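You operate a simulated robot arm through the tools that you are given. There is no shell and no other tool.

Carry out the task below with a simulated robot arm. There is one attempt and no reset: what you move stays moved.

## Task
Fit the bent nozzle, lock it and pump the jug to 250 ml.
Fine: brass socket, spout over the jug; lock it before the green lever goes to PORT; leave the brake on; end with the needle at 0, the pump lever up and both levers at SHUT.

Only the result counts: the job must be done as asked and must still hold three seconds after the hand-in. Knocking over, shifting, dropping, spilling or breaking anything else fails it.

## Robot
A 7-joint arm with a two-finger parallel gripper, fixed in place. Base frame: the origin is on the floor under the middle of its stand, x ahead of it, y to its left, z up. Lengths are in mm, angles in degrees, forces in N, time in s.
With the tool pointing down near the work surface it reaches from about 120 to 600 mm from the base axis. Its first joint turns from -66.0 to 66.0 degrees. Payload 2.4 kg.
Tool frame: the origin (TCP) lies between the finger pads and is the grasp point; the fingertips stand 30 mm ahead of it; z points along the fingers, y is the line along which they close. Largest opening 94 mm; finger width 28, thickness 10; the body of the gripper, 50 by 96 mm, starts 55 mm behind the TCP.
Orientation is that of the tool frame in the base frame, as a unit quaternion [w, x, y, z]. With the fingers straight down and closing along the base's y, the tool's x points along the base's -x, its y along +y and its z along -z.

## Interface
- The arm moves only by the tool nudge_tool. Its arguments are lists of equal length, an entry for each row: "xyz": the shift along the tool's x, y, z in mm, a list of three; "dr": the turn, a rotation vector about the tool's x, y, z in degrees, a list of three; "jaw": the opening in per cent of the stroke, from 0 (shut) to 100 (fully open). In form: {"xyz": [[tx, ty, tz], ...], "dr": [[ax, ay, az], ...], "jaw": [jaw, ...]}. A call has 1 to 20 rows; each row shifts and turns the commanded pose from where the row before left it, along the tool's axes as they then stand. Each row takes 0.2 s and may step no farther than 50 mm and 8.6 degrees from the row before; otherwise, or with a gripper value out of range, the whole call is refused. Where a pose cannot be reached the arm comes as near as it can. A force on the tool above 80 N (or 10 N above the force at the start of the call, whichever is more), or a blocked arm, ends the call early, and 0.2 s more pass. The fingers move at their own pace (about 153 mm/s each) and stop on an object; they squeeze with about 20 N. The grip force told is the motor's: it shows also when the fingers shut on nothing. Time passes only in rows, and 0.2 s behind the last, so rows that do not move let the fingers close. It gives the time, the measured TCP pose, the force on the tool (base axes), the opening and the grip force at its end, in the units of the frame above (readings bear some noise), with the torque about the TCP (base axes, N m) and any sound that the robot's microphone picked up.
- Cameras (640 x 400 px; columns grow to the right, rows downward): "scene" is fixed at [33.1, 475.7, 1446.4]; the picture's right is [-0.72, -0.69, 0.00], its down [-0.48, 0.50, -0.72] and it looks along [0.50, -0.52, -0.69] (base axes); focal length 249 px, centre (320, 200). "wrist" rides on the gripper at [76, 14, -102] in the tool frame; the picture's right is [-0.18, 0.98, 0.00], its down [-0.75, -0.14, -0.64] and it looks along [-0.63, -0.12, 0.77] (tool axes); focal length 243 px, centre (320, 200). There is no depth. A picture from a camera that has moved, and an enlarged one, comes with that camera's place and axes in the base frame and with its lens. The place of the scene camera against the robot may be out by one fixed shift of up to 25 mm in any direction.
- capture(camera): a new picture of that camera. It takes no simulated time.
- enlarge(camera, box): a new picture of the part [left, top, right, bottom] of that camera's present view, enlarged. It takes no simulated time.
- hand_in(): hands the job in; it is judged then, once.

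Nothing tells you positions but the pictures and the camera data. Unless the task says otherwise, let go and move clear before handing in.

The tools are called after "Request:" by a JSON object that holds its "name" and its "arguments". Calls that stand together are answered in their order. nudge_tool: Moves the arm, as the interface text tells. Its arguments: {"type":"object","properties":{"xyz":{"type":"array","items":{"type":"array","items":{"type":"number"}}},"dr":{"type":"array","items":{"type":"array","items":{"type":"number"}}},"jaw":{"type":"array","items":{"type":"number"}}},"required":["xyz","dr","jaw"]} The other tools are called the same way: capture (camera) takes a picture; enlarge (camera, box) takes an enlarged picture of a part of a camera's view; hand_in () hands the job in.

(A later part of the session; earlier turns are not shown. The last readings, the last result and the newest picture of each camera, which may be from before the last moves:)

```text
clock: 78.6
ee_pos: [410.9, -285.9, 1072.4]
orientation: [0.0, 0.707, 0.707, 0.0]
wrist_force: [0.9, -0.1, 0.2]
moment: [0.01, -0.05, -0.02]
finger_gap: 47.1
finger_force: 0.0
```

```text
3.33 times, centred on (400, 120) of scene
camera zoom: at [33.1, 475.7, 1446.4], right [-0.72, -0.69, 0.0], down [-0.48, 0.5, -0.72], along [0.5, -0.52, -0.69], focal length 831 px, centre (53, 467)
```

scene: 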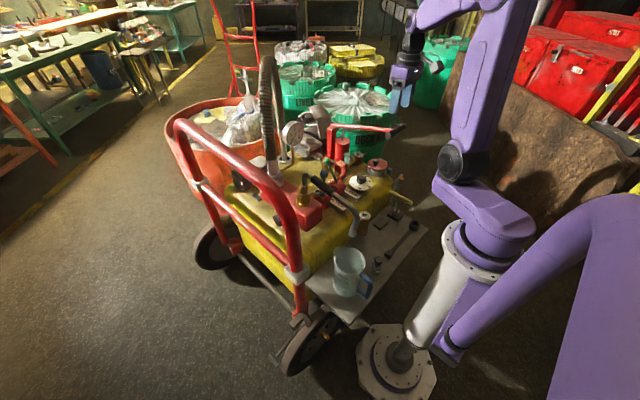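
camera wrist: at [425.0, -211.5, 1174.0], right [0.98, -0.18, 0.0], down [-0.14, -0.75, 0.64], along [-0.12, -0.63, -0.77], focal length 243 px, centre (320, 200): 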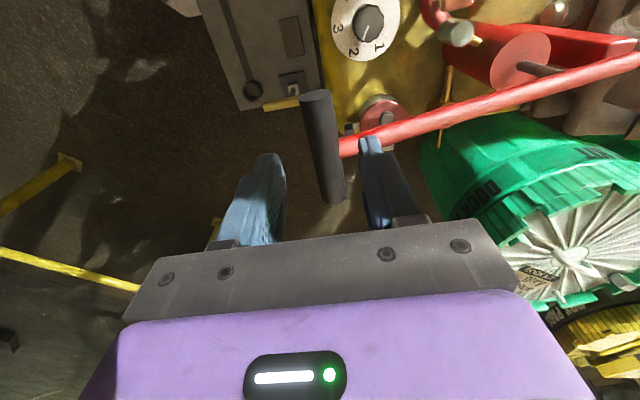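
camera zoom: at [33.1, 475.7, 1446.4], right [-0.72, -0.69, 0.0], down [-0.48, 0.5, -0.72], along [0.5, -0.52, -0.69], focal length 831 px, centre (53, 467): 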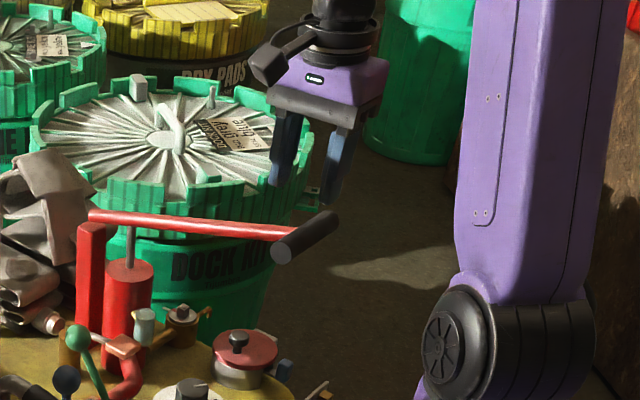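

Well lined up over the grip's +y half. Lower to the grip height and close.

Request:
{"name": "nudge_tool", "arguments": {"xyz": [[0, 1, 25], [0, 0, 25], [0, 0, 25], [0, 0, 21], [0, 0, 0]], "dr": [[0, 0, 0], [0, 0, 0], [0, 0, 0], [0, 0, 0], [0, 0, 0]], "jaw": [50, 50, 50, 50, 50]}}

Request:
{"name": "capture", "arguments": {"camera": "wrist"}}

Request:
{"name": "enlarge", "arguments": {"camera": "scene", "box": [350, 80, 440, 170]}}

```text
clock: 79.8
ee_pos: [411.8, -285.0, 975.8]
orientation: [0.0, 0.707, 0.708, 0.0]
wrist_force: [-0.2, 0.7, -0.6]
moment: [0.03, -0.03, -0.02]
finger_gap: 47.0
finger_force: 0.0
```

```text
taken
camera wrist: at [425.9, -211.4, 1077.9], right [0.98, -0.18, 0.0], down [-0.14, -0.75, 0.64], along [-0.12, -0.63, -0.77], focal length 243 px, centre (320, 200)
```

wrist: 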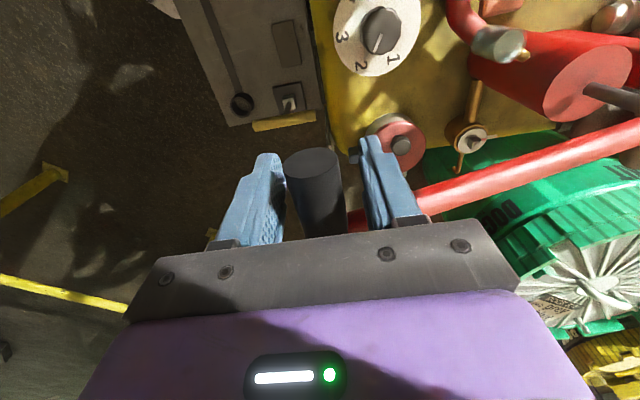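

```text
4.44 times, centred on (395, 125) of scene
camera zoom: at [33.1, 475.7, 1446.4], right [-0.72, -0.69, 0.0], down [-0.48, 0.5, -0.72], along [0.5, -0.52, -0.69], focal length 1108 px, centre (-13, 533)
```

zoom: 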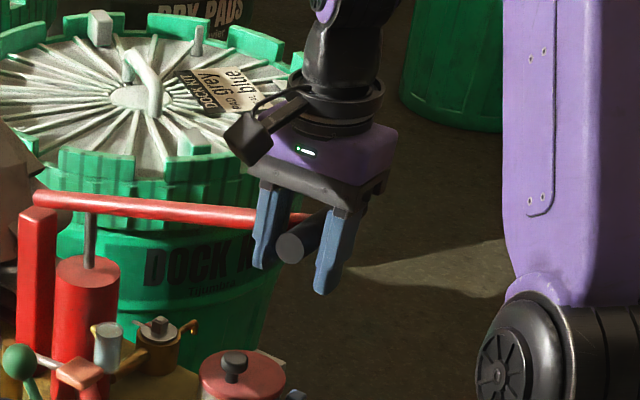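

The grip lies between the pads. I'll close on it.

Request:
{"name": "nudge_tool", "arguments": {"xyz": [[0, 0, 0], [0, 0, 0], [0, 0, 0], [0, 0, 0]], "dr": [[0, 0, 0], [0, 0, 0], [0, 0, 0], [0, 0, 0]], "jaw": [30, 15, 10, 10]}}

Request:
{"name": "enlarge", "arguments": {"camera": "scene", "box": [325, 245, 375, 300]}}

```text
clock: 80.8
ee_pos: [410.7, -285.6, 974.9]
orientation: [-0.001, 0.707, 0.707, 0.0]
wrist_force: [-10.4, 0.7, -3.2]
moment: [-0.04, -0.02, 0.07]
finger_gap: 30.1
finger_force: 45.5
```

```text
7.27 times, centred on (350, 272) of scene
camera zoom: at [32.9, 475.8, 1446.4], right [-0.72, -0.69, 0.0], down [-0.48, 0.5, -0.72], along [0.5, -0.52, -0.69], focal length 1812 px, centre (102, -327)
```

zoom: 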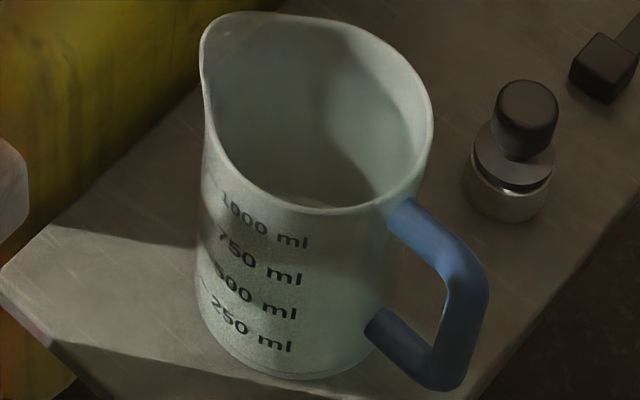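

Grip held (30 mm). I'll start a gentle down-stroke, a few degrees, and check force, gauge and jug.

Request:
{"name": "nudge_tool", "arguments": {"xyz": [[0, -1, 0], [0, -1.5, 5.3], [0, -1.4, 5.3], [0, -1.2, 5.5], [0, -1.2, 5.5]], "dr": [[0, 0, 0], [0, 0, 0], [0, 0, 0], [0, 0, 0], [0, 0, 0]], "jaw": [10, 10, 10, 10, 10]}}

Request:
{"name": "enlarge", "arguments": {"camera": "scene", "box": [270, 100, 430, 220]}}

Request:
{"name": "enlarge", "arguments": {"camera": "scene", "box": [270, 110, 310, 150]}}

```text
clock: 82.0
ee_pos: [407.0, -285.2, 955.3]
orientation: [0.001, 0.707, 0.708, 0.0]
wrist_force: [-8.4, -5.6, 4.5]
moment: [-0.25, -0.37, 0.02]
finger_gap: 30.1
finger_force: 45.0
```

```text
3.33 times, centred on (350, 160) of scene
camera zoom: at [32.8, 475.6, 1446.4], right [-0.72, -0.69, 0.0], down [-0.48, 0.5, -0.72], along [0.5, -0.52, -0.69], focal length 831 px, centre (220, 333)
```

zoom: 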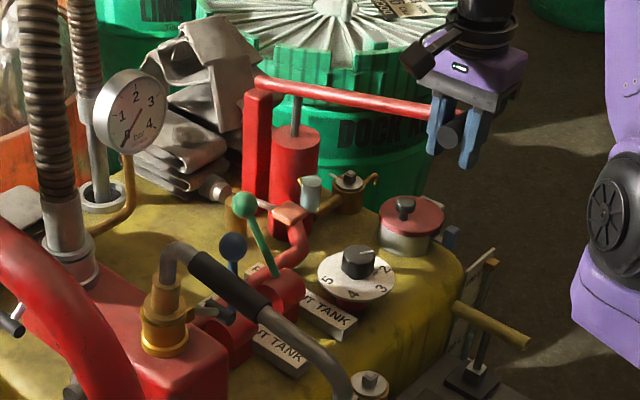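

```text
10.00 times, centred on (290, 130) of scene
camera zoom: at [32.8, 475.6, 1446.4], right [-0.72, -0.69, 0.0], down [-0.48, 0.5, -0.72], along [0.5, -0.52, -0.69], focal length 2492 px, centre (620, 900)
```

zoom: 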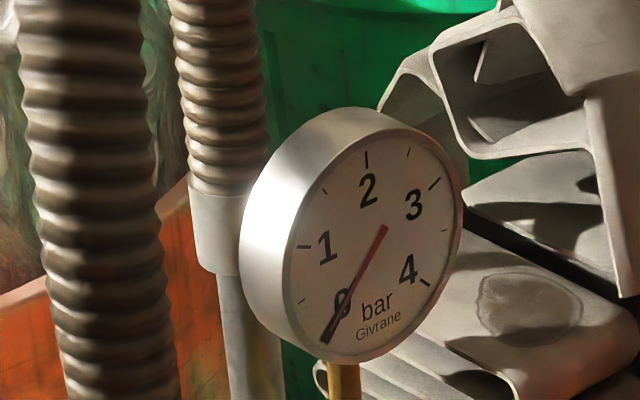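

Light force and needle still at 0. I'll continue the down-stroke and look at the jug.

Request:
{"name": "nudge_tool", "arguments": {"xyz": [[0, -1.1, 5.6], [0, -1.1, 5.6], [0, -0.9, 5.6], [0, -0.8, 5.6], [0, -0.7, 5.6], [0, -0.7, 5.6]], "dr": [[0, 0, 0], [0, 0, 0], [0, 0, 0], [0, 0, 0], [0, 0, 0], [0, 0, 0]], "jaw": [10, 10, 10, 10, 10, 10]}}

Request:
{"name": "enlarge", "arguments": {"camera": "scene", "box": [270, 110, 310, 150]}}

Request:
{"name": "enlarge", "arguments": {"camera": "scene", "box": [315, 200, 385, 300]}}

```text
clock: 83.4
ee_pos: [400.2, -286.3, 924.7]
orientation: [0.004, 0.707, 0.707, -0.001]
wrist_force: [8.2, -19.4, 2.8]
moment: [0.61, -0.25, 0.06]
finger_gap: 30.3
finger_force: 45.3
```

```text
10.00 times, centred on (290, 130) of scene
camera zoom: at [33.3, 475.2, 1446.5], right [-0.72, -0.69, 0.0], down [-0.48, 0.5, -0.72], along [0.5, -0.52, -0.69], focal length 2492 px, centre (620, 900)
```

zoom: 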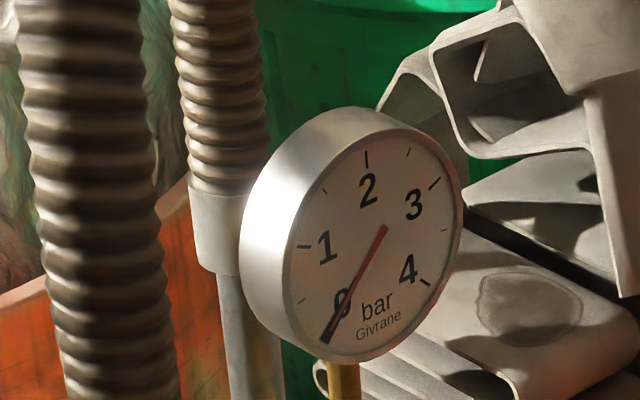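

```text
4.00 times, centred on (350, 250) of scene
camera zoom: at [33.3, 475.2, 1446.5], right [-0.72, -0.69, 0.0], down [-0.48, 0.5, -0.72], along [0.5, -0.52, -0.69], focal length 997 px, centre (200, 0)
```

zoom: 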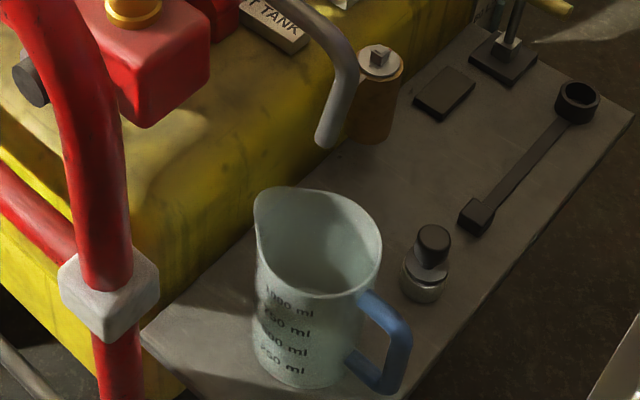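

No liquid yet. I'll continue further down, easing the sideways pull.

Request:
{"name": "nudge_tool", "arguments": {"xyz": [[-1.2, 0.3, 5.6], [0, -0.5, 5.6], [0, -0.4, 5.6], [0, -0.3, 5.6], [0, -0.2, 5.6], [0, 0, 5.6]], "dr": [[0, 0, 0], [0, 0, 0], [0, 0, 0], [0, 0, 0], [0, 0, 0], [0, 0, 0]], "jaw": [10, 10, 10, 10, 10, 10]}}

Request:
{"name": "enlarge", "arguments": {"camera": "scene", "box": [270, 100, 430, 220]}}

Request:
{"name": "enlarge", "arguments": {"camera": "scene", "box": [315, 200, 385, 300]}}

```text
clock: 84.8
ee_pos: [399.0, -284.5, 888.2]
orientation: [0.0, 0.706, 0.708, 0.0]
wrist_force: [10.8, -6.1, 5.2]
moment: [-0.19, -0.24, -0.08]
finger_gap: 30.3
finger_force: 45.5
```

```text
3.33 times, centred on (350, 160) of scene
camera zoom: at [33.3, 475.6, 1446.4], right [-0.72, -0.69, 0.0], down [-0.48, 0.5, -0.72], along [0.5, -0.52, -0.69], focal length 831 px, centre (220, 333)
```

zoom: 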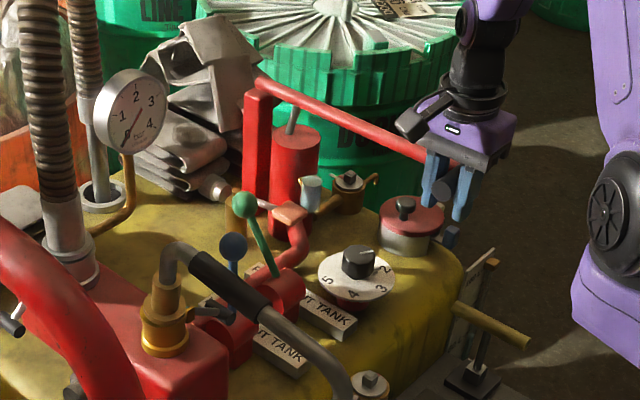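

```text
4.00 times, centred on (350, 250) of scene
camera zoom: at [33.3, 475.6, 1446.4], right [-0.72, -0.69, 0.0], down [-0.48, 0.5, -0.72], along [0.5, -0.52, -0.69], focal length 997 px, centre (200, 0)
```

zoom: 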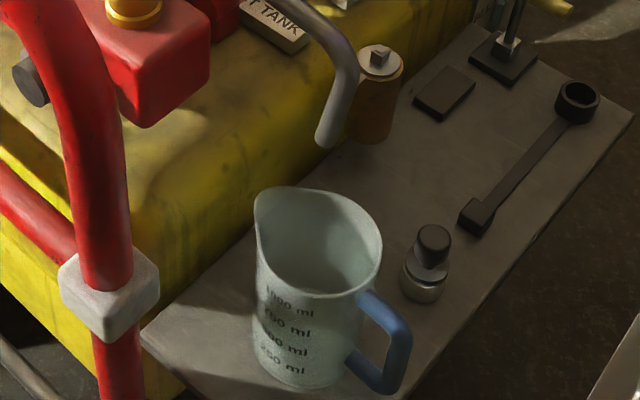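

The piston goes down with little resistance and nothing yet at the outlet; it may need priming. I'll continue to the bottom of the stroke carefully.

Request:
{"name": "nudge_tool", "arguments": {"xyz": [[0, 0.8, 5.6], [0, 0.2, 5.6], [0, 0.3, 5.6], [0, 0.4, 5.6], [0, 0.5, 5.6], [0, 0, 0]], "dr": [[0, 0, 0], [0, 0, 0], [0, 0, 0], [0, 0, 0], [0, 0, 0], [0, 0, 0]], "jaw": [10, 10, 10, 10, 10, 10]}}

Request:
{"name": "enlarge", "arguments": {"camera": "scene", "box": [270, 100, 430, 220]}}

Request:
{"name": "enlarge", "arguments": {"camera": "scene", "box": [325, 245, 375, 300]}}

Request:
{"name": "enlarge", "arguments": {"camera": "scene", "box": [325, 135, 375, 180]}}

```text
clock: 86.2
ee_pos: [401.6, -283.0, 861.3]
orientation: [0.001, 0.707, 0.707, 0.0]
wrist_force: [17.7, -1.8, 7.1]
moment: [-0.04, 0.11, -0.17]
finger_gap: 29.8
finger_force: 45.4
```

```text
3.33 times, centred on (350, 160) of scene
camera zoom: at [33.5, 475.8, 1446.3], right [-0.72, -0.69, 0.0], down [-0.48, 0.5, -0.72], along [0.5, -0.52, -0.69], focal length 831 px, centre (220, 333)
```

zoom: 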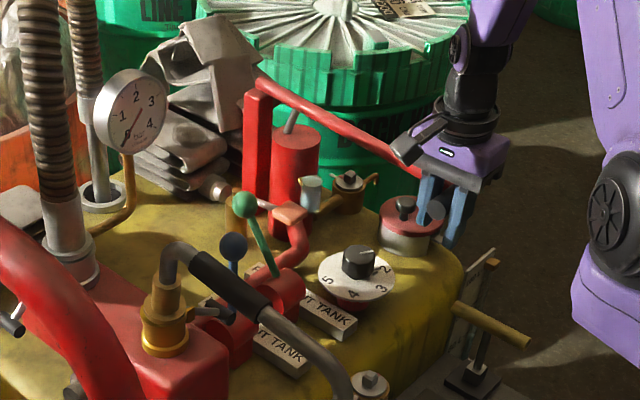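

```text
7.27 times, centred on (350, 272) of scene
camera zoom: at [33.5, 475.8, 1446.3], right [-0.72, -0.69, 0.0], down [-0.48, 0.5, -0.72], along [0.5, -0.52, -0.69], focal length 1812 px, centre (102, -327)
```

zoom: 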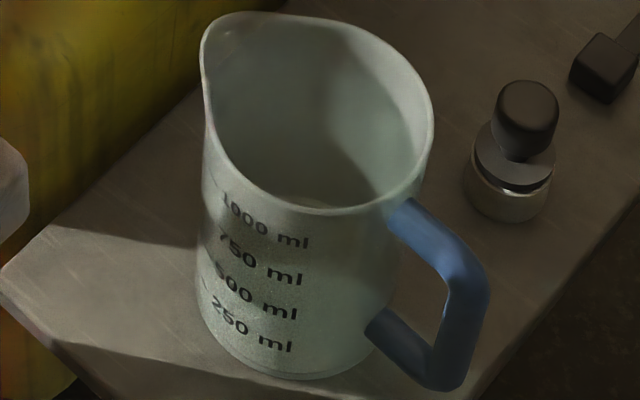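

```text
8.89 times, centred on (350, 158) of scene
camera zoom: at [33.5, 475.8, 1446.3], right [-0.72, -0.69, 0.0], down [-0.48, 0.5, -0.72], along [0.5, -0.52, -0.69], focal length 2215 px, centre (53, 578)
```

zoom: 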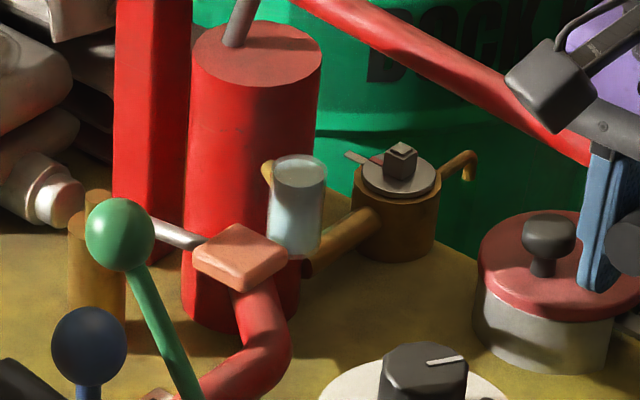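

Still nothing out and low force. I'll find the bottom stop, easing x.

Request:
{"name": "nudge_tool", "arguments": {"xyz": [[0, 1.5, 3], [0, 0.6, 5.6], [0, 0.7, 5.6], [0, 0.8, 5.6], [0, 0.9, 5.6], [0, 0, 0]], "dr": [[0, 0, 0], [0, 0, 0], [0, 0, 0], [0, 0, 0], [0, 0, 0], [0, 0, 0]], "jaw": [10, 10, 10, 10, 10, 10]}}

Request:
{"name": "enlarge", "arguments": {"camera": "scene", "box": [270, 100, 430, 220]}}

Request:
{"name": "enlarge", "arguments": {"camera": "scene", "box": [315, 200, 385, 300]}}

```text
clock: 87.6
ee_pos: [405.4, -284.4, 835.7]
orientation: [-0.001, 0.708, 0.707, 0.0]
wrist_force: [-0.8, -1.3, 5.7]
moment: [0.25, 0.05, 0.03]
finger_gap: 30.3
finger_force: 45.0
```

```text
3.33 times, centred on (350, 160) of scene
camera zoom: at [33.0, 475.8, 1446.4], right [-0.72, -0.69, 0.0], down [-0.48, 0.5, -0.72], along [0.5, -0.52, -0.69], focal length 831 px, centre (220, 333)
```

zoom: 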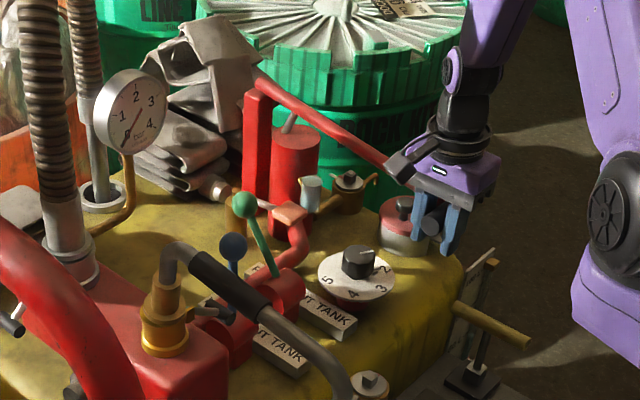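

```text
4.00 times, centred on (350, 250) of scene
camera zoom: at [33.0, 475.8, 1446.4], right [-0.72, -0.69, 0.0], down [-0.48, 0.5, -0.72], along [0.5, -0.52, -0.69], focal length 997 px, centre (200, 0)
```

zoom: 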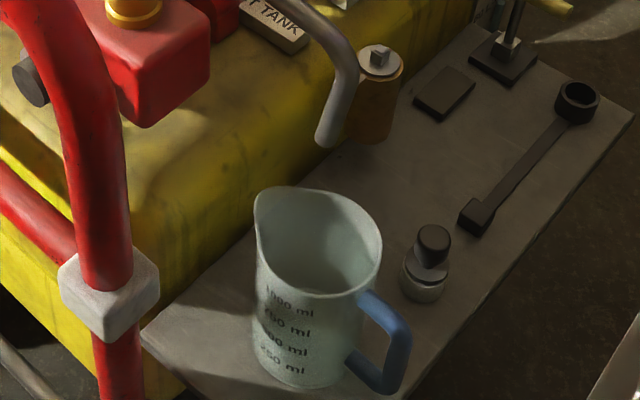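

Still free. A bit further to find the bottom stop.

Request:
{"name": "nudge_tool", "arguments": {"xyz": [[0, 1, 5.5], [0, 1.1, 5.5], [0, 1.2, 5.5], [0, 0, 0]], "dr": [[0, 0, 0], [0, 0, 0], [0, 0, 0], [0, 0, 0]], "jaw": [10, 10, 10, 10]}}

Request:
{"name": "nudge_tool", "arguments": {"xyz": [[0, 1.3, 4], [0, 1.3, 4], [0, 0, 0]], "dr": [[0, 0, 0], [0, 0, 0], [0, 0, 0]], "jaw": [10, 10, 10]}}

Request:
{"name": "enlarge", "arguments": {"camera": "scene", "box": [270, 100, 430, 220]}}

Request:
{"name": "enlarge", "arguments": {"camera": "scene", "box": [315, 200, 385, 300]}}

```text
clock: 88.6
ee_pos: [408.1, -284.8, 817.8]
orientation: [-0.003, 0.707, 0.707, -0.001]
wrist_force: [-15.3, 3.7, 2.6]
moment: [-0.48, -0.18, 0.03]
finger_gap: 30.1
finger_force: 44.5
```

```text
clock: 89.4
ee_pos: [410.6, -285.1, 810.6]
orientation: [-0.002, 0.708, 0.707, 0.0]
wrist_force: [-22.3, 2.0, 0.3]
moment: [0.07, -0.23, 0.02]
finger_gap: 30.2
finger_force: 45.0
```

```text
3.33 times, centred on (350, 160) of scene
camera zoom: at [32.6, 475.8, 1446.4], right [-0.72, -0.69, 0.0], down [-0.48, 0.5, -0.72], along [0.5, -0.52, -0.69], focal length 831 px, centre (220, 333)
```

zoom: 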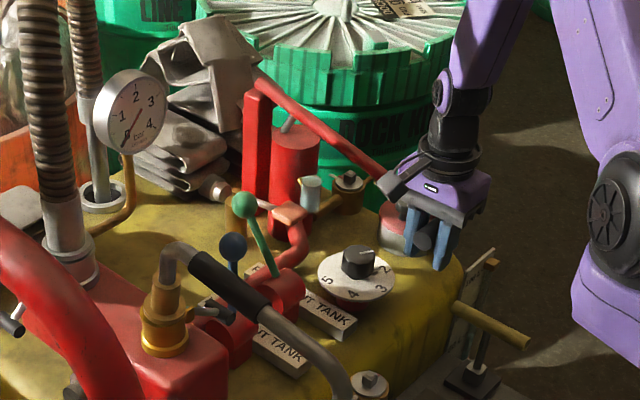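

```text
4.00 times, centred on (350, 250) of scene
camera zoom: at [32.6, 475.8, 1446.4], right [-0.72, -0.69, 0.0], down [-0.48, 0.5, -0.72], along [0.5, -0.52, -0.69], focal length 997 px, centre (200, 0)
```

zoom: 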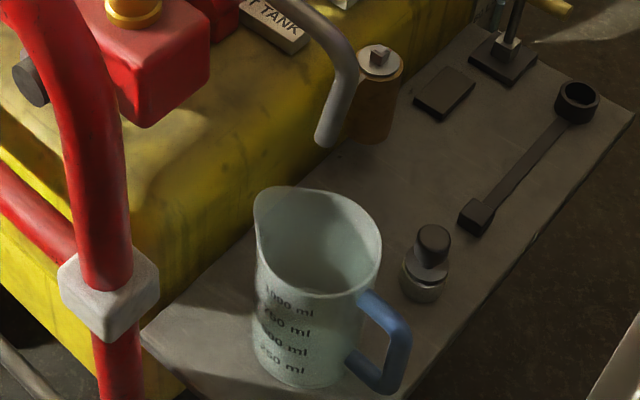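

At about −13.5° with no flow yet. I'll make the up-stroke back to the top (suction), then try the next down-stroke.

Request:
{"name": "nudge_tool", "arguments": {"xyz": [[0, -1.2, 0], [0, -2.6, -11], [0, -2.2, -11], [0, -1.8, -11], [0, -1.4, -11], [0, -1, -11], [0, -0.6, -11], [0, -0.3, -11], [0, 0.1, -11], [0, 0.5, -11], [0, 0.8, -11], [0, 1.3, -11], [0, 1.6, -11], [0, 2, -11], [0, 2.2, -9], [0, 0, 0]], "dr": [[0, 0, 0], [0, 0, 0], [0, 0, 0], [0, 0, 0], [0, 0, 0], [0, 0, 0], [0, 0, 0], [0, 0, 0], [0, 0, 0], [0, 0, 0], [0, 0, 0], [0, 0, 0], [0, 0, 0], [0, 0, 0], [0, 0, 0], [0, 0, 0]], "jaw": [10, 10, 10, 10, 10, 10, 10, 10, 10, 10, 10, 10, 10, 10, 10, 10]}}

Request:
{"name": "enlarge", "arguments": {"camera": "scene", "box": [270, 100, 430, 220]}}

Request:
{"name": "enlarge", "arguments": {"camera": "scene", "box": [315, 200, 385, 300]}}

```text
clock: 92.8
ee_pos: [408.5, -285.1, 962.6]
orientation: [0.0, 0.707, 0.707, -0.002]
wrist_force: [-22.7, 6.5, 6.2]
moment: [-0.33, -0.08, 0.06]
finger_gap: 30.3
finger_force: 45.0
```

```text
3.33 times, centred on (350, 160) of scene
camera zoom: at [32.4, 476.0, 1446.3], right [-0.72, -0.69, 0.0], down [-0.48, 0.5, -0.72], along [0.5, -0.52, -0.69], focal length 831 px, centre (220, 333)
```

zoom: 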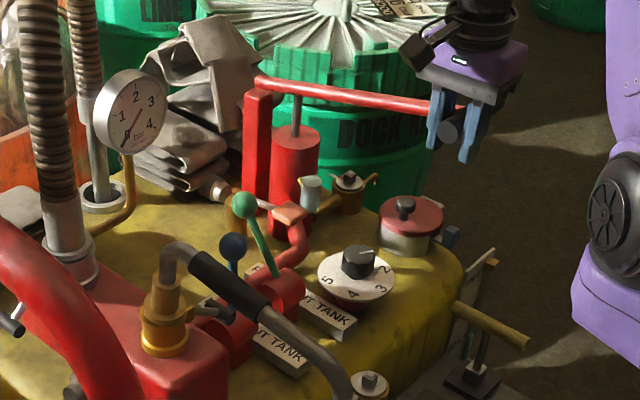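

```text
4.00 times, centred on (350, 250) of scene
camera zoom: at [32.4, 476.0, 1446.3], right [-0.72, -0.69, 0.0], down [-0.48, 0.5, -0.72], along [0.5, -0.52, -0.69], focal length 997 px, centre (200, 0)
```

zoom: 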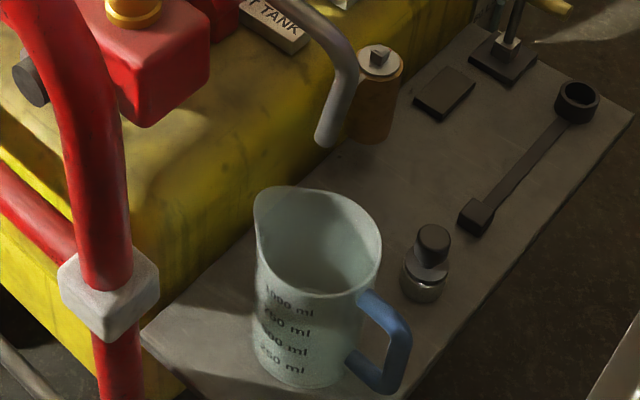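

Now a second down-stroke with the cylinder possibly filled; I'll stop midway to look.

Request:
{"name": "nudge_tool", "arguments": {"xyz": [[-0.4, -1.3, 0], [0, -2, 11], [0, -1.8, 11], [0, -1.5, 11], [0, -1.2, 11], [0, -0.8, 11], [0, -0.4, 11]], "dr": [[0, 0, 0], [0, 0, 0], [0, 0, 0], [0, 0, 0], [0, 0, 0], [0, 0, 0], [0, 0, 0]], "jaw": [10, 10, 10, 10, 10, 10, 10]}}

Request:
{"name": "enlarge", "arguments": {"camera": "scene", "box": [270, 100, 430, 220]}}

Request:
{"name": "enlarge", "arguments": {"camera": "scene", "box": [315, 200, 385, 300]}}

```text
clock: 94.4
ee_pos: [399.1, -286.0, 897.3]
orientation: [0.0, 0.707, 0.707, 0.0]
wrist_force: [-7.5, 7.1, 3.9]
moment: [0.51, -0.37, -0.14]
finger_gap: 30.1
finger_force: 44.8
```

```text
3.33 times, centred on (350, 160) of scene
camera zoom: at [32.9, 476.0, 1446.3], right [-0.72, -0.69, 0.0], down [-0.48, 0.5, -0.72], along [0.5, -0.52, -0.69], focal length 831 px, centre (220, 333)
```

zoom: 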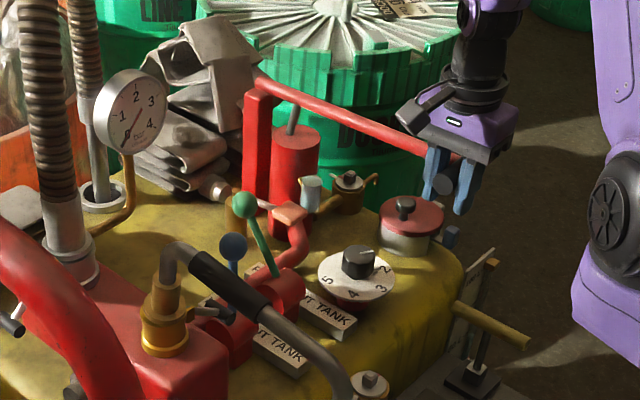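

```text
4.00 times, centred on (350, 250) of scene
camera zoom: at [32.9, 476.0, 1446.3], right [-0.72, -0.69, 0.0], down [-0.48, 0.5, -0.72], along [0.5, -0.52, -0.69], focal length 997 px, centre (200, 0)
```

zoom: 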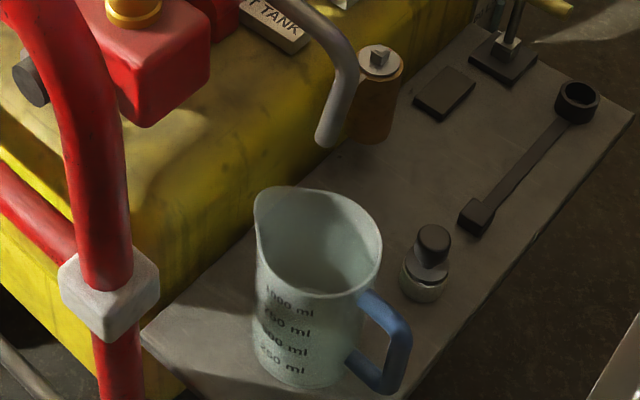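

Still no visible flow. Let me examine the jug closely for any liquid before deciding.

Request:
{"name": "enlarge", "arguments": {"camera": "scene", "box": [325, 245, 375, 300]}}

Request:
{"name": "enlarge", "arguments": {"camera": "scene", "box": [270, 110, 310, 150]}}

Request:
{"name": "enlarge", "arguments": {"camera": "scene", "box": [325, 135, 375, 180]}}

Request:
{"name": "capture", "arguments": {"camera": "wrist"}}

```text
7.27 times, centred on (350, 272) of scene
camera zoom: at [32.9, 476.0, 1446.3], right [-0.72, -0.69, 0.0], down [-0.48, 0.5, -0.72], along [0.5, -0.52, -0.69], focal length 1812 px, centre (102, -327)
```

zoom: 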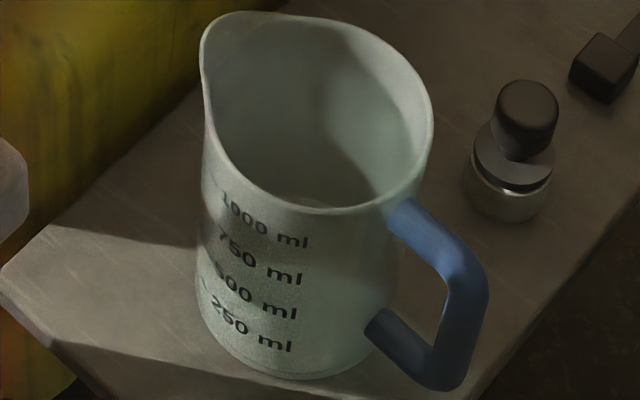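

```text
10.00 times, centred on (290, 130) of scene
camera zoom: at [32.9, 476.0, 1446.3], right [-0.72, -0.69, 0.0], down [-0.48, 0.5, -0.72], along [0.5, -0.52, -0.69], focal length 2492 px, centre (620, 900)
```

zoom: 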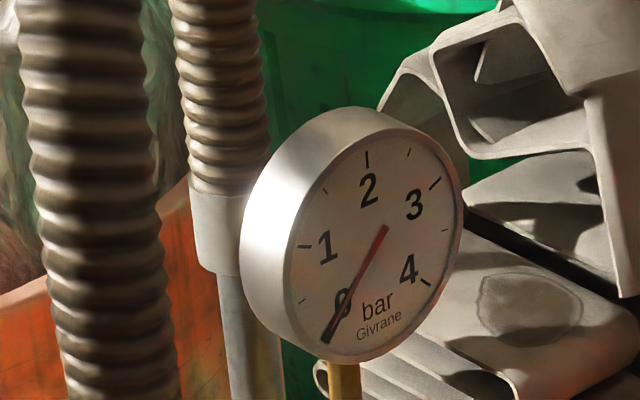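

```text
8.89 times, centred on (350, 158) of scene
camera zoom: at [32.9, 476.0, 1446.3], right [-0.72, -0.69, 0.0], down [-0.48, 0.5, -0.72], along [0.5, -0.52, -0.69], focal length 2215 px, centre (53, 578)
```

zoom: 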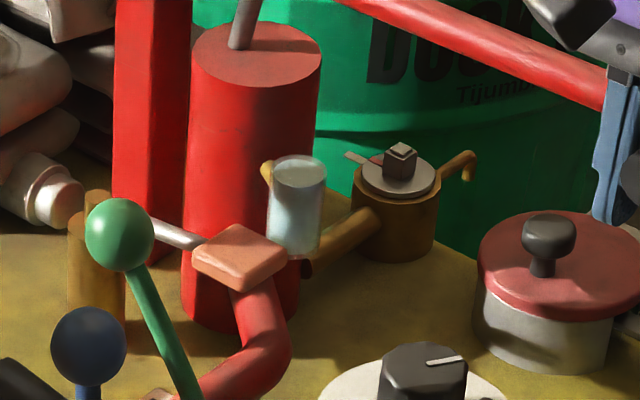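

```text
taken
camera wrist: at [414.0, -210.7, 999.3], right [0.98, -0.18, 0.0], down [-0.14, -0.75, 0.64], along [-0.12, -0.63, -0.77], focal length 243 px, centre (320, 200)
```

wrist: 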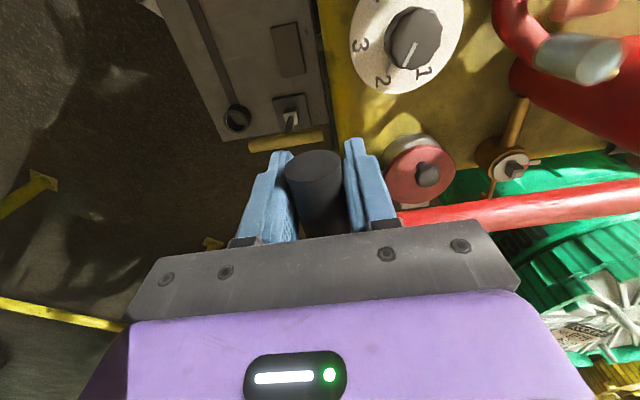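

No liquid and the needle stays at 0, so closing blue likely cut off the pump's suction: blue probably selects the source (HOSE/TANK) and green the destination. I'll raise the pump lever to the top again and let go.

Request:
{"name": "nudge_tool", "arguments": {"xyz": [[0, -0.3, -11], [0, 0.5, -11], [0, 0.9, -11], [0, 1.2, -11], [0, 1.6, -11], [0, 1.9, -11], [0, 1.8, -9], [0, 0, 0]], "dr": [[0, 0, 0], [0, 0, 0], [0, 0, 0], [0, 0, 0], [0, 0, 0], [0, 0, 0], [0, 0, 0], [0, 0, 0]], "jaw": [10, 10, 10, 10, 10, 10, 10, 10]}}

```text
clock: 96.2
ee_pos: [410.0, -285.5, 972.2]
orientation: [0.003, 0.706, 0.708, 0.0]
wrist_force: [25.4, 6.5, -5.3]
moment: [0.22, 0.25, -0.08]
finger_gap: 30.1
finger_force: 45.1
```

Request:
{"name": "nudge_tool", "arguments": {"xyz": [[0, 1.6, 0], [0, 0.8, -3], [0, 0, 0]], "dr": [[0, 0, 0], [0, 0, 0], [0, 0, 0]], "jaw": [10, 10, 10]}}

Request:
{"name": "enlarge", "arguments": {"camera": "scene", "box": [330, 100, 420, 170]}}

```text
clock: 97.0
ee_pos: [410.5, -285.6, 974.0]
orientation: [0.0, 0.707, 0.707, -0.001]
wrist_force: [19.6, 1.8, -20.0]
moment: [-0.97, 0.26, 0.18]
finger_gap: 30.2
finger_force: 45.0
```

```text
5.71 times, centred on (375, 135) of scene
camera zoom: at [34.0, 475.7, 1446.4], right [-0.72, -0.69, 0.0], down [-0.48, 0.5, -0.72], along [0.5, -0.52, -0.69], focal length 1424 px, centre (6, 571)
```

zoom: 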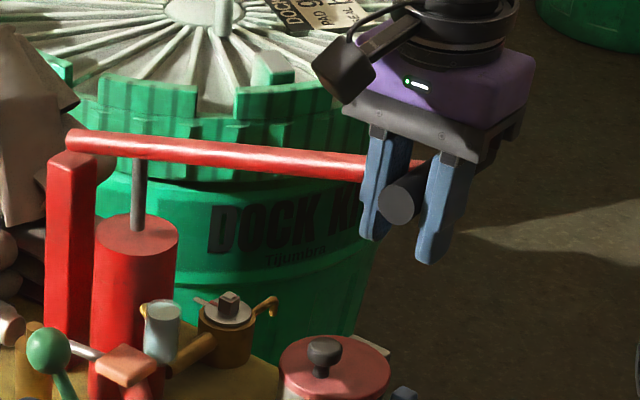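

The lever is at its upper stop (same as at start). I'll relax, release, and rise to see whether it stays up.

Request:
{"name": "nudge_tool", "arguments": {"xyz": [[0, 1, 1.5], [0, 0, 0], [0, 0, 0], [0, 0, 0], [0, 0, -25], [0, 0, -40], [0, 0, -40], [0, 0, 0]], "dr": [[0, 0, 0], [0, 0, 0], [0, 0, 0], [0, 0, 0], [0, 0, 0], [0, 0, 0], [0, 0, 0], [0, 0, 0]], "jaw": [10, 30, 50, 50, 50, 50, 50, 50]}}

Request:
{"name": "enlarge", "arguments": {"camera": "scene", "box": [270, 100, 430, 220]}}

Request:
{"name": "capture", "arguments": {"camera": "wrist"}}

```text
clock: 98.8
ee_pos: [408.7, -283.3, 1078.3]
orientation: [0.0, 0.707, 0.707, -0.001]
wrist_force: [-0.2, -1.3, -0.3]
moment: [-0.02, 0.0, 0.02]
finger_gap: 46.9
finger_force: 0.2
```

```text
3.33 times, centred on (350, 160) of scene
camera zoom: at [33.1, 475.8, 1446.4], right [-0.72, -0.69, 0.0], down [-0.48, 0.5, -0.72], along [0.5, -0.52, -0.69], focal length 831 px, centre (220, 333)
```

zoom: 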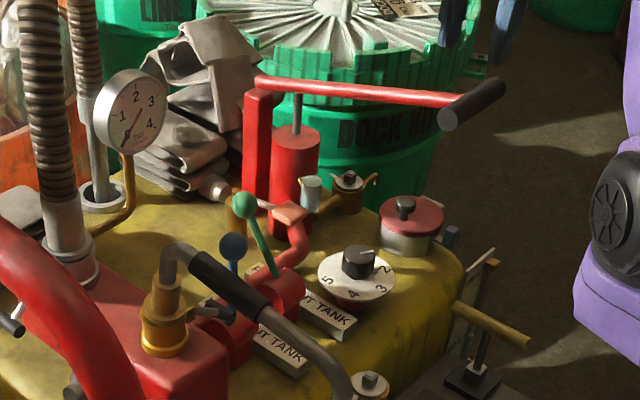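

```text
taken
camera wrist: at [422.9, -210.2, 1181.4], right [0.98, -0.18, 0.0], down [-0.14, -0.75, 0.64], along [-0.12, -0.63, -0.77], focal length 243 px, centre (320, 200)
```

wrist: 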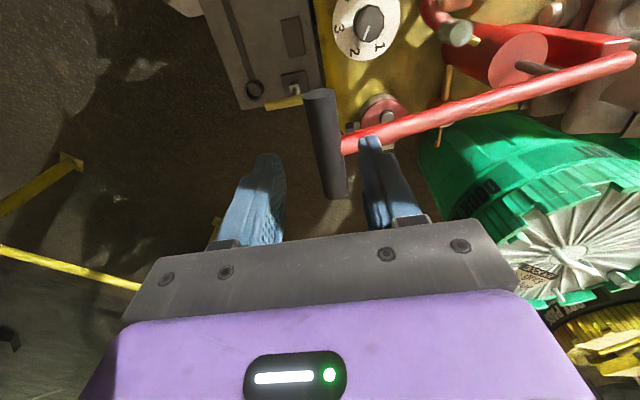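

The pump lever stays up by itself. Now back to the default tool turn and over to the blue ball to return it to TANK as the source.

Request:
{"name": "nudge_tool", "arguments": {"xyz": [[0, 0, 0], [0, 0, 0], [0, 0, 0], [0, 0, 0], [0, 0, 0], [0, 0, 0], [0, 0, 0], [0, 0, 0], [0, 0, 0], [0, 0, 0], [0, 0, 0], [-20, 37.5, 0], [-20, 37.5, 0], [-20, 37.5, 0], [-20, 37.5, 0], [-20, 37.5, 0], [-20, 37.5, 0], [0, 0, 40], [0, 0, 40], [0, 0, 30]], "dr": [[0, 0, -8.2], [0, 0, -8.2], [0, 0, -8.2], [0, 0, -8.2], [0, 0, -8.2], [0, 0, -8.2], [0, 0, -8.2], [0, 0, -8.2], [0, 0, -8.2], [0, 0, -8.2], [0, 0, -8], [0, 0, 0], [0, 0, 0], [0, 0, 0], [0, 0, 0], [0, 0, 0], [0, 0, 0], [0, 0, 0], [0, 0, 0], [0, 0, 0]], "jaw": [45, 45, 45, 45, 45, 45, 45, 45, 45, 45, 45, 45, 45, 45, 45, 45, 45, 45, 45, 45]}}

Request:
{"name": "capture", "arguments": {"camera": "wrist"}}

```text
clock: 103.0
ee_pos: [533.0, -62.2, 968.2]
orientation: [0.0, -0.001, 1.0, 0.001]
wrist_force: [0.6, -0.3, 0.2]
moment: [0.0, 0.0, -0.01]
finger_gap: 42.4
finger_force: 0.0
```

```text
taken
camera wrist: at [456.0, -48.9, 1070.4], right [0.18, 0.98, 0.0], down [0.75, -0.14, 0.64], along [0.63, -0.12, -0.77], focal length 243 px, centre (320, 200)
```

wrist: 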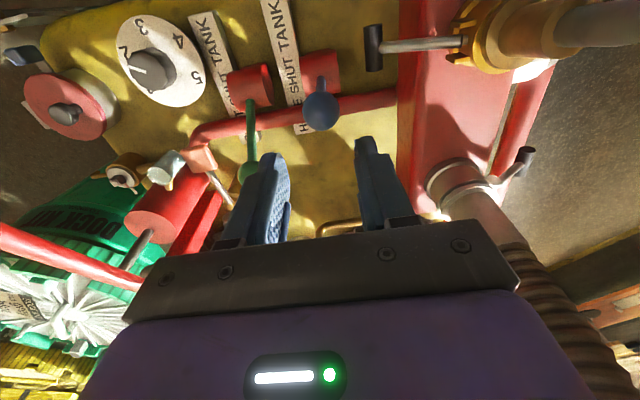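

The blue ball is at about (528,−62,864). Lower around it and grip.

Request:
{"name": "nudge_tool", "arguments": {"xyz": [[4, 0.8, 30], [0, 0, 30], [0, 0, 25], [0, 0, 19], [0, 0, 0], [0, 0, 0], [0, 0, 0]], "dr": [[0, 0, 0], [0, 0, 0], [0, 0, 0], [0, 0, 0], [0, 0, 0], [0, 0, 0], [0, 0, 0]], "jaw": [45, 45, 45, 45, 25, 10, 10]}}

Request:
{"name": "enlarge", "arguments": {"camera": "wrist", "box": [220, 80, 420, 240]}}

```text
clock: 104.6
ee_pos: [528.8, -60.5, 867.0]
orientation: [0.001, 0.0, 1.0, 0.0]
wrist_force: [0.2, -12.5, 12.8]
moment: [-0.09, -0.02, -0.08]
finger_gap: 31.2
finger_force: 45.4
```

```text
2.50 times, centred on (320, 160) of wrist
camera zoom: at [451.4, -47.3, 968.7], right [0.19, 0.98, 0.0], down [0.75, -0.14, 0.64], along [0.63, -0.12, -0.77], focal length 606 px, centre (320, 300)
```

zoom: 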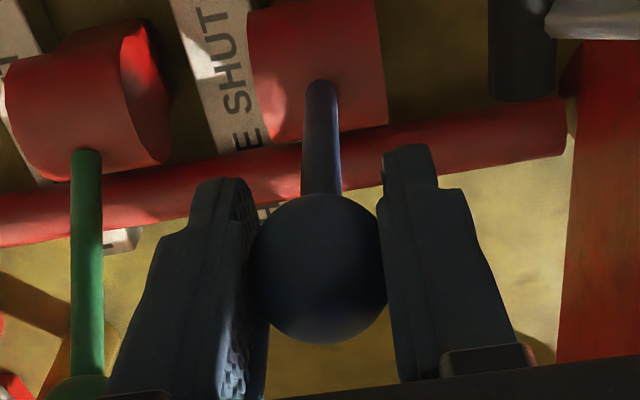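

Gripped. I'll swing it along the arc to TANK.

Request:
{"name": "nudge_tool", "arguments": {"xyz": [[8.4, -0.8, 0], [8.3, 0, 0.9], [8.2, 0, 1.5], [8.1, 0, 2], [8, 0, 2.6], [7.8, 0, 3.2], [7.4, 0, 3.8], [0, 0, 0]], "dr": [[0, 0, 0], [0, 0, 0], [0, 0, 0], [0, 0, 0], [0, 0, 0], [0, 0, 0], [0, 0, 0], [0, 0, 0]], "jaw": [10, 10, 10, 10, 10, 10, 10, 10]}}

Request:
{"name": "enlarge", "arguments": {"camera": "wrist", "box": [220, 80, 420, 240]}}

```text
clock: 106.4
ee_pos: [471.8, -59.0, 850.6]
orientation: [0.001, -0.001, 1.0, 0.0]
wrist_force: [13.3, 12.2, -2.4]
moment: [0.02, -1.21, 0.05]
finger_gap: 31.1
finger_force: 44.8
```

```text
2.50 times, centred on (320, 160) of wrist
camera zoom: at [395.2, -47.7, 952.1], right [0.18, 0.98, 0.0], down [0.75, -0.14, 0.64], along [0.63, -0.12, -0.77], focal length 606 px, centre (320, 300)
```

zoom: 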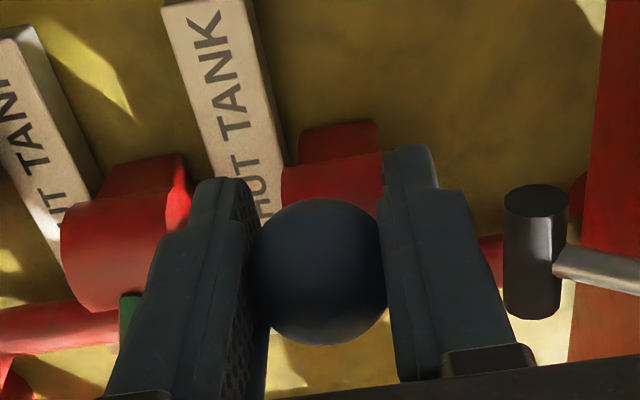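

Nearly at TANK. A little more to its stop.

Request:
{"name": "nudge_tool", "arguments": {"xyz": [[3, 0.4, 1.8], [3, 0, 1.9], [0, 0, 0]], "dr": [[0, 0, 0], [0, 0, 0], [0, 0, 0]], "jaw": [10, 10, 10]}}

Request:
{"name": "nudge_tool", "arguments": {"xyz": [[2, 0, 1.3], [0, 0, 0]], "dr": [[0, 0, 0], [0, 0, 0]], "jaw": [10, 10]}}

```text
clock: 107.2
ee_pos: [466.5, -60.2, 846.7]
orientation: [0.001, 0.0, 1.0, 0.0]
wrist_force: [11.7, 12.6, 1.7]
moment: [0.01, -1.29, 0.05]
finger_gap: 30.9
finger_force: 45.0
```

```text
clock: 107.8
ee_pos: [463.4, -59.8, 845.6]
orientation: [0.002, -0.001, 1.0, 0.0]
wrist_force: [14.4, 18.7, 1.7]
moment: [0.04, -1.01, 0.06]
finger_gap: 31.0
finger_force: 45.0
```

Request:
{"name": "nudge_tool", "arguments": {"xyz": [[1.5, -0.8, 1], [0, 0, 0]], "dr": [[0, 0, 0], [0, 0, 0]], "jaw": [10, 10]}}

Request:
{"name": "capture", "arguments": {"camera": "wrist"}}

```text
clock: 108.4
ee_pos: [464.0, -59.9, 845.3]
orientation: [0.003, -0.002, 1.0, 0.0]
wrist_force: [17.9, 25.0, 23.7]
moment: [0.17, -0.54, -0.27]
finger_gap: 31.0
finger_force: 44.7
```

```text
taken
camera wrist: at [386.3, -47.8, 946.3], right [0.18, 0.98, 0.0], down [0.75, -0.14, 0.65], along [0.64, -0.12, -0.76], focal length 243 px, centre (320, 200)
```

wrist: 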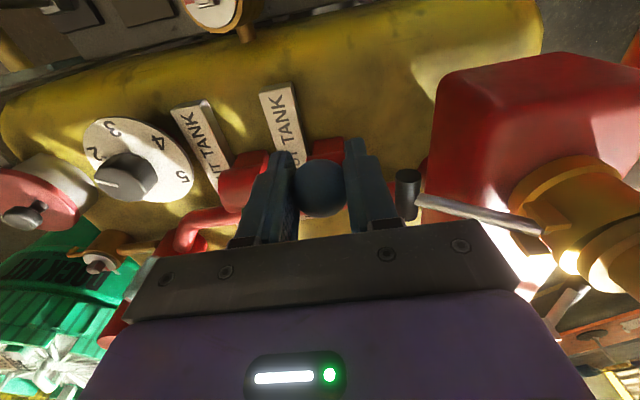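

Blue is at its TANK stop. Relax, release, and lift clear.

Request:
{"name": "nudge_tool", "arguments": {"xyz": [[-1.5, 1, -1], [0, 0, 0], [0, 0, 0], [0, 0, 0], [0, 0, -25], [0, 0, -40], [0, 0, -40], [0, 0, 0]], "dr": [[0, 0, 0], [0, 0, 0], [0, 0, 0], [0, 0, 0], [0, 0, 0], [0, 0, 0], [0, 0, 0], [0, 0, 0]], "jaw": [10, 25, 45, 45, 45, 45, 45, 45]}}

Request:
{"name": "enlarge", "arguments": {"camera": "scene", "box": [270, 110, 390, 220]}}

Request:
{"name": "enlarge", "arguments": {"camera": "scene", "box": [315, 200, 385, 300]}}

```text
clock: 110.2
ee_pos: [461.5, -60.5, 951.3]
orientation: [0.0, 0.0, 1.0, 0.0]
wrist_force: [0.4, 0.3, -0.8]
moment: [0.02, 0.02, 0.0]
finger_gap: 42.2
finger_force: 0.2
```

```text
3.64 times, centred on (330, 165) of scene
camera zoom: at [33.1, 475.7, 1446.4], right [-0.72, -0.69, 0.0], down [-0.48, 0.5, -0.72], along [0.5, -0.52, -0.69], focal length 906 px, centre (284, 327)
```

zoom: 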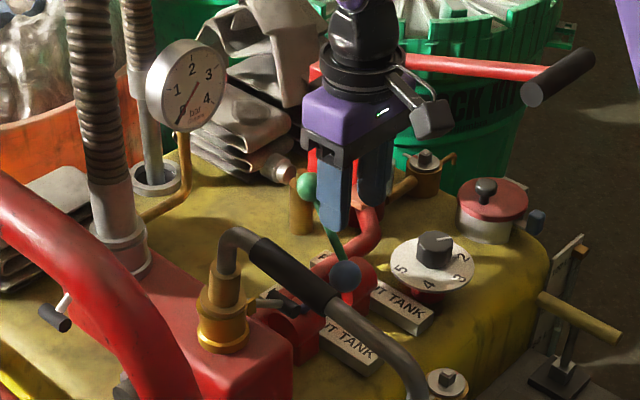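

```text
4.00 times, centred on (350, 250) of scene
camera zoom: at [33.1, 475.7, 1446.4], right [-0.72, -0.69, 0.0], down [-0.48, 0.5, -0.72], along [0.5, -0.52, -0.69], focal length 997 px, centre (200, 0)
```

zoom: 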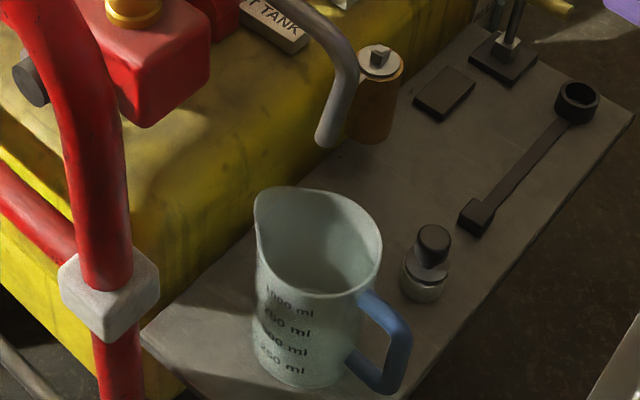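

Blue is back at TANK, green at PORT, needle 0. Now back to the pump grip: up, turn the tool 90°, and over.

Request:
{"name": "nudge_tool", "arguments": {"xyz": [[0, 0, -42], [0, 0, -42], [0, 0, -42], [0, 0, 0], [0, 0, 0], [0, 0, 0], [0, 0, 0], [0, 0, 0], [0, 0, 0], [0, 0, 0], [0, 0, 0], [0, 0, 0], [0, 0, 0], [0, 0, 0], [-45, -10, 0], [-45, -10, 0], [-45, -10, 0], [-45, -10, 0], [-45, -10, 0], [0, 0, 0]], "dr": [[0, 0, 0], [0, 0, 0], [0, 0, 0], [0, 0, 8.2], [0, 0, 8.2], [0, 0, 8.2], [0, 0, 8.2], [0, 0, 8.2], [0, 0, 8.2], [0, 0, 8.2], [0, 0, 8.2], [0, 0, 8.2], [0, 0, 8.2], [0, 0, 8], [0, 0, 0], [0, 0, 0], [0, 0, 0], [0, 0, 0], [0, 0, 0], [0, 0, 0]], "jaw": [50, 50, 50, 50, 50, 50, 50, 50, 50, 50, 50, 50, 50, 50, 50, 50, 50, 50, 50, 50]}}

Request:
{"name": "capture", "arguments": {"camera": "wrist"}}

```text
clock: 114.4
ee_pos: [413.1, -283.9, 1074.6]
orientation: [0.0, 0.706, 0.708, -0.001]
wrist_force: [-0.1, -0.3, -0.1]
moment: [-0.02, -0.03, 0.01]
finger_gap: 46.9
finger_force: 0.1
```

```text
taken
camera wrist: at [426.9, -209.7, 1177.2], right [0.98, -0.18, 0.0], down [-0.14, -0.75, 0.64], along [-0.12, -0.63, -0.77], focal length 243 px, centre (320, 200)
```

wrist: 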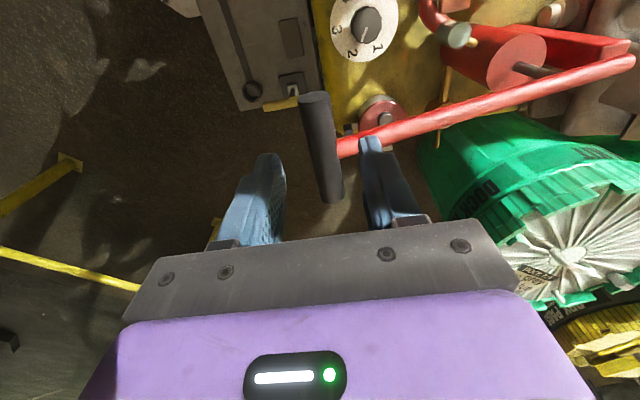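

Aligned again over the grip. Lower and close on it.

Request:
{"name": "nudge_tool", "arguments": {"xyz": [[-1, -1, 30], [0, 0, 30], [0, 0, 25], [0, 0, 15], [0, 0, 0], [0, 0, 0], [0, 0, 0], [0, 0, 0]], "dr": [[0, 0, 0], [0, 0, 0], [0, 0, 0], [0, 0, 0], [0, 0, 0], [0, 0, 0], [0, 0, 0], [0, 0, 0]], "jaw": [50, 50, 50, 50, 50, 30, 10, 10]}}

```text
clock: 116.2
ee_pos: [410.6, -287.1, 977.4]
orientation: [-0.004, 0.708, 0.706, -0.001]
wrist_force: [-22.9, 0.8, 1.1]
moment: [0.06, -0.04, 0.14]
finger_gap: 30.2
finger_force: 45.9
```

Gripped. Now a slow partial down-stroke, then check for flow.

Request:
{"name": "nudge_tool", "arguments": {"xyz": [[0, -1.5, 0], [0, -1.4, 5.5], [0, -1.3, 5.5], [0, -1.2, 5.5], [0, -1.1, 5.5], [0, -1, 5.5], [0, -0.9, 5.5]], "dr": [[0, 0, 0], [0, 0, 0], [0, 0, 0], [0, 0, 0], [0, 0, 0], [0, 0, 0], [0, 0, 0]], "jaw": [10, 10, 10, 10, 10, 10, 10]}}

Request:
{"name": "enlarge", "arguments": {"camera": "scene", "box": [270, 110, 390, 220]}}

Request:
{"name": "enlarge", "arguments": {"camera": "scene", "box": [315, 200, 385, 300]}}

```text
clock: 117.8
ee_pos: [402.4, -288.0, 944.8]
orientation: [0.005, 0.708, 0.706, 0.0]
wrist_force: [-5.2, -23.2, 3.1]
moment: [-0.26, -0.38, 0.21]
finger_gap: 30.3
finger_force: 44.9
```

```text
3.64 times, centred on (330, 165) of scene
camera zoom: at [32.9, 475.2, 1446.6], right [-0.72, -0.69, 0.0], down [-0.48, 0.5, -0.72], along [0.5, -0.52, -0.69], focal length 906 px, centre (284, 327)
```

zoom: 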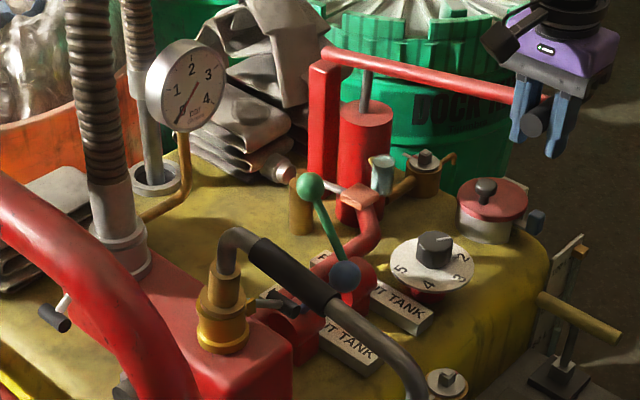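

```text
4.00 times, centred on (350, 250) of scene
camera zoom: at [32.9, 475.2, 1446.6], right [-0.72, -0.69, 0.0], down [-0.48, 0.5, -0.72], along [0.5, -0.52, -0.69], focal length 997 px, centre (200, 0)
```

zoom: 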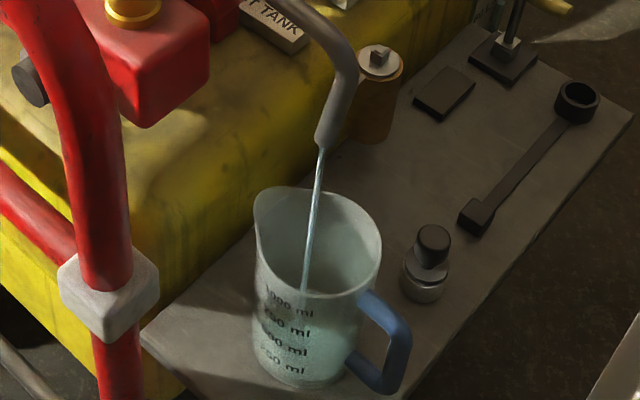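

Liquid is flowing into the jug now: blue at TANK is indeed the source. I'll read the level before going on.

Request:
{"name": "enlarge", "arguments": {"camera": "scene", "box": [325, 245, 375, 300]}}

Request:
{"name": "enlarge", "arguments": {"camera": "scene", "box": [270, 110, 310, 150]}}

```text
7.27 times, centred on (350, 272) of scene
camera zoom: at [32.9, 475.2, 1446.6], right [-0.72, -0.69, 0.0], down [-0.48, 0.5, -0.72], along [0.5, -0.52, -0.69], focal length 1812 px, centre (102, -327)
```

zoom: 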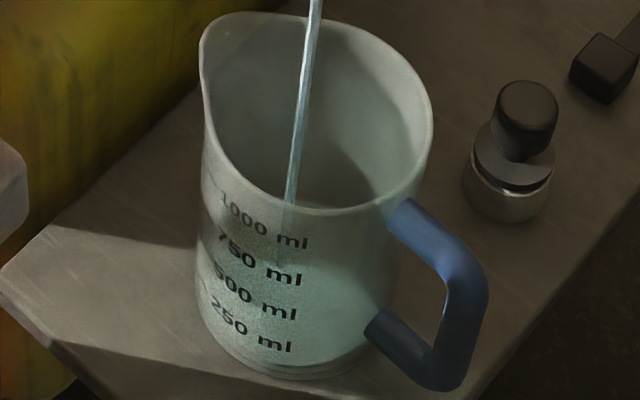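

```text
10.00 times, centred on (290, 130) of scene
camera zoom: at [32.9, 475.2, 1446.6], right [-0.72, -0.69, 0.0], down [-0.48, 0.5, -0.72], along [0.5, -0.52, -0.69], focal length 2492 px, centre (620, 900)
```

zoom: 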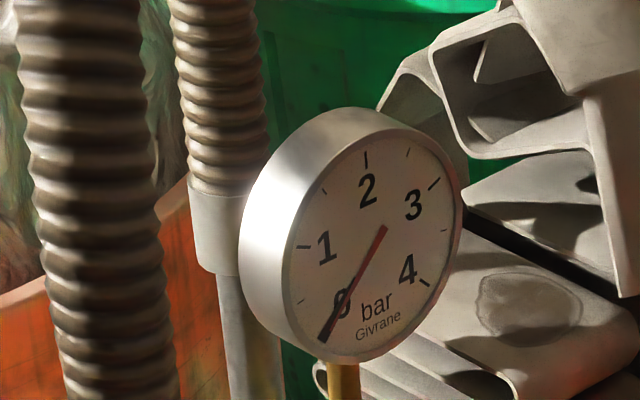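

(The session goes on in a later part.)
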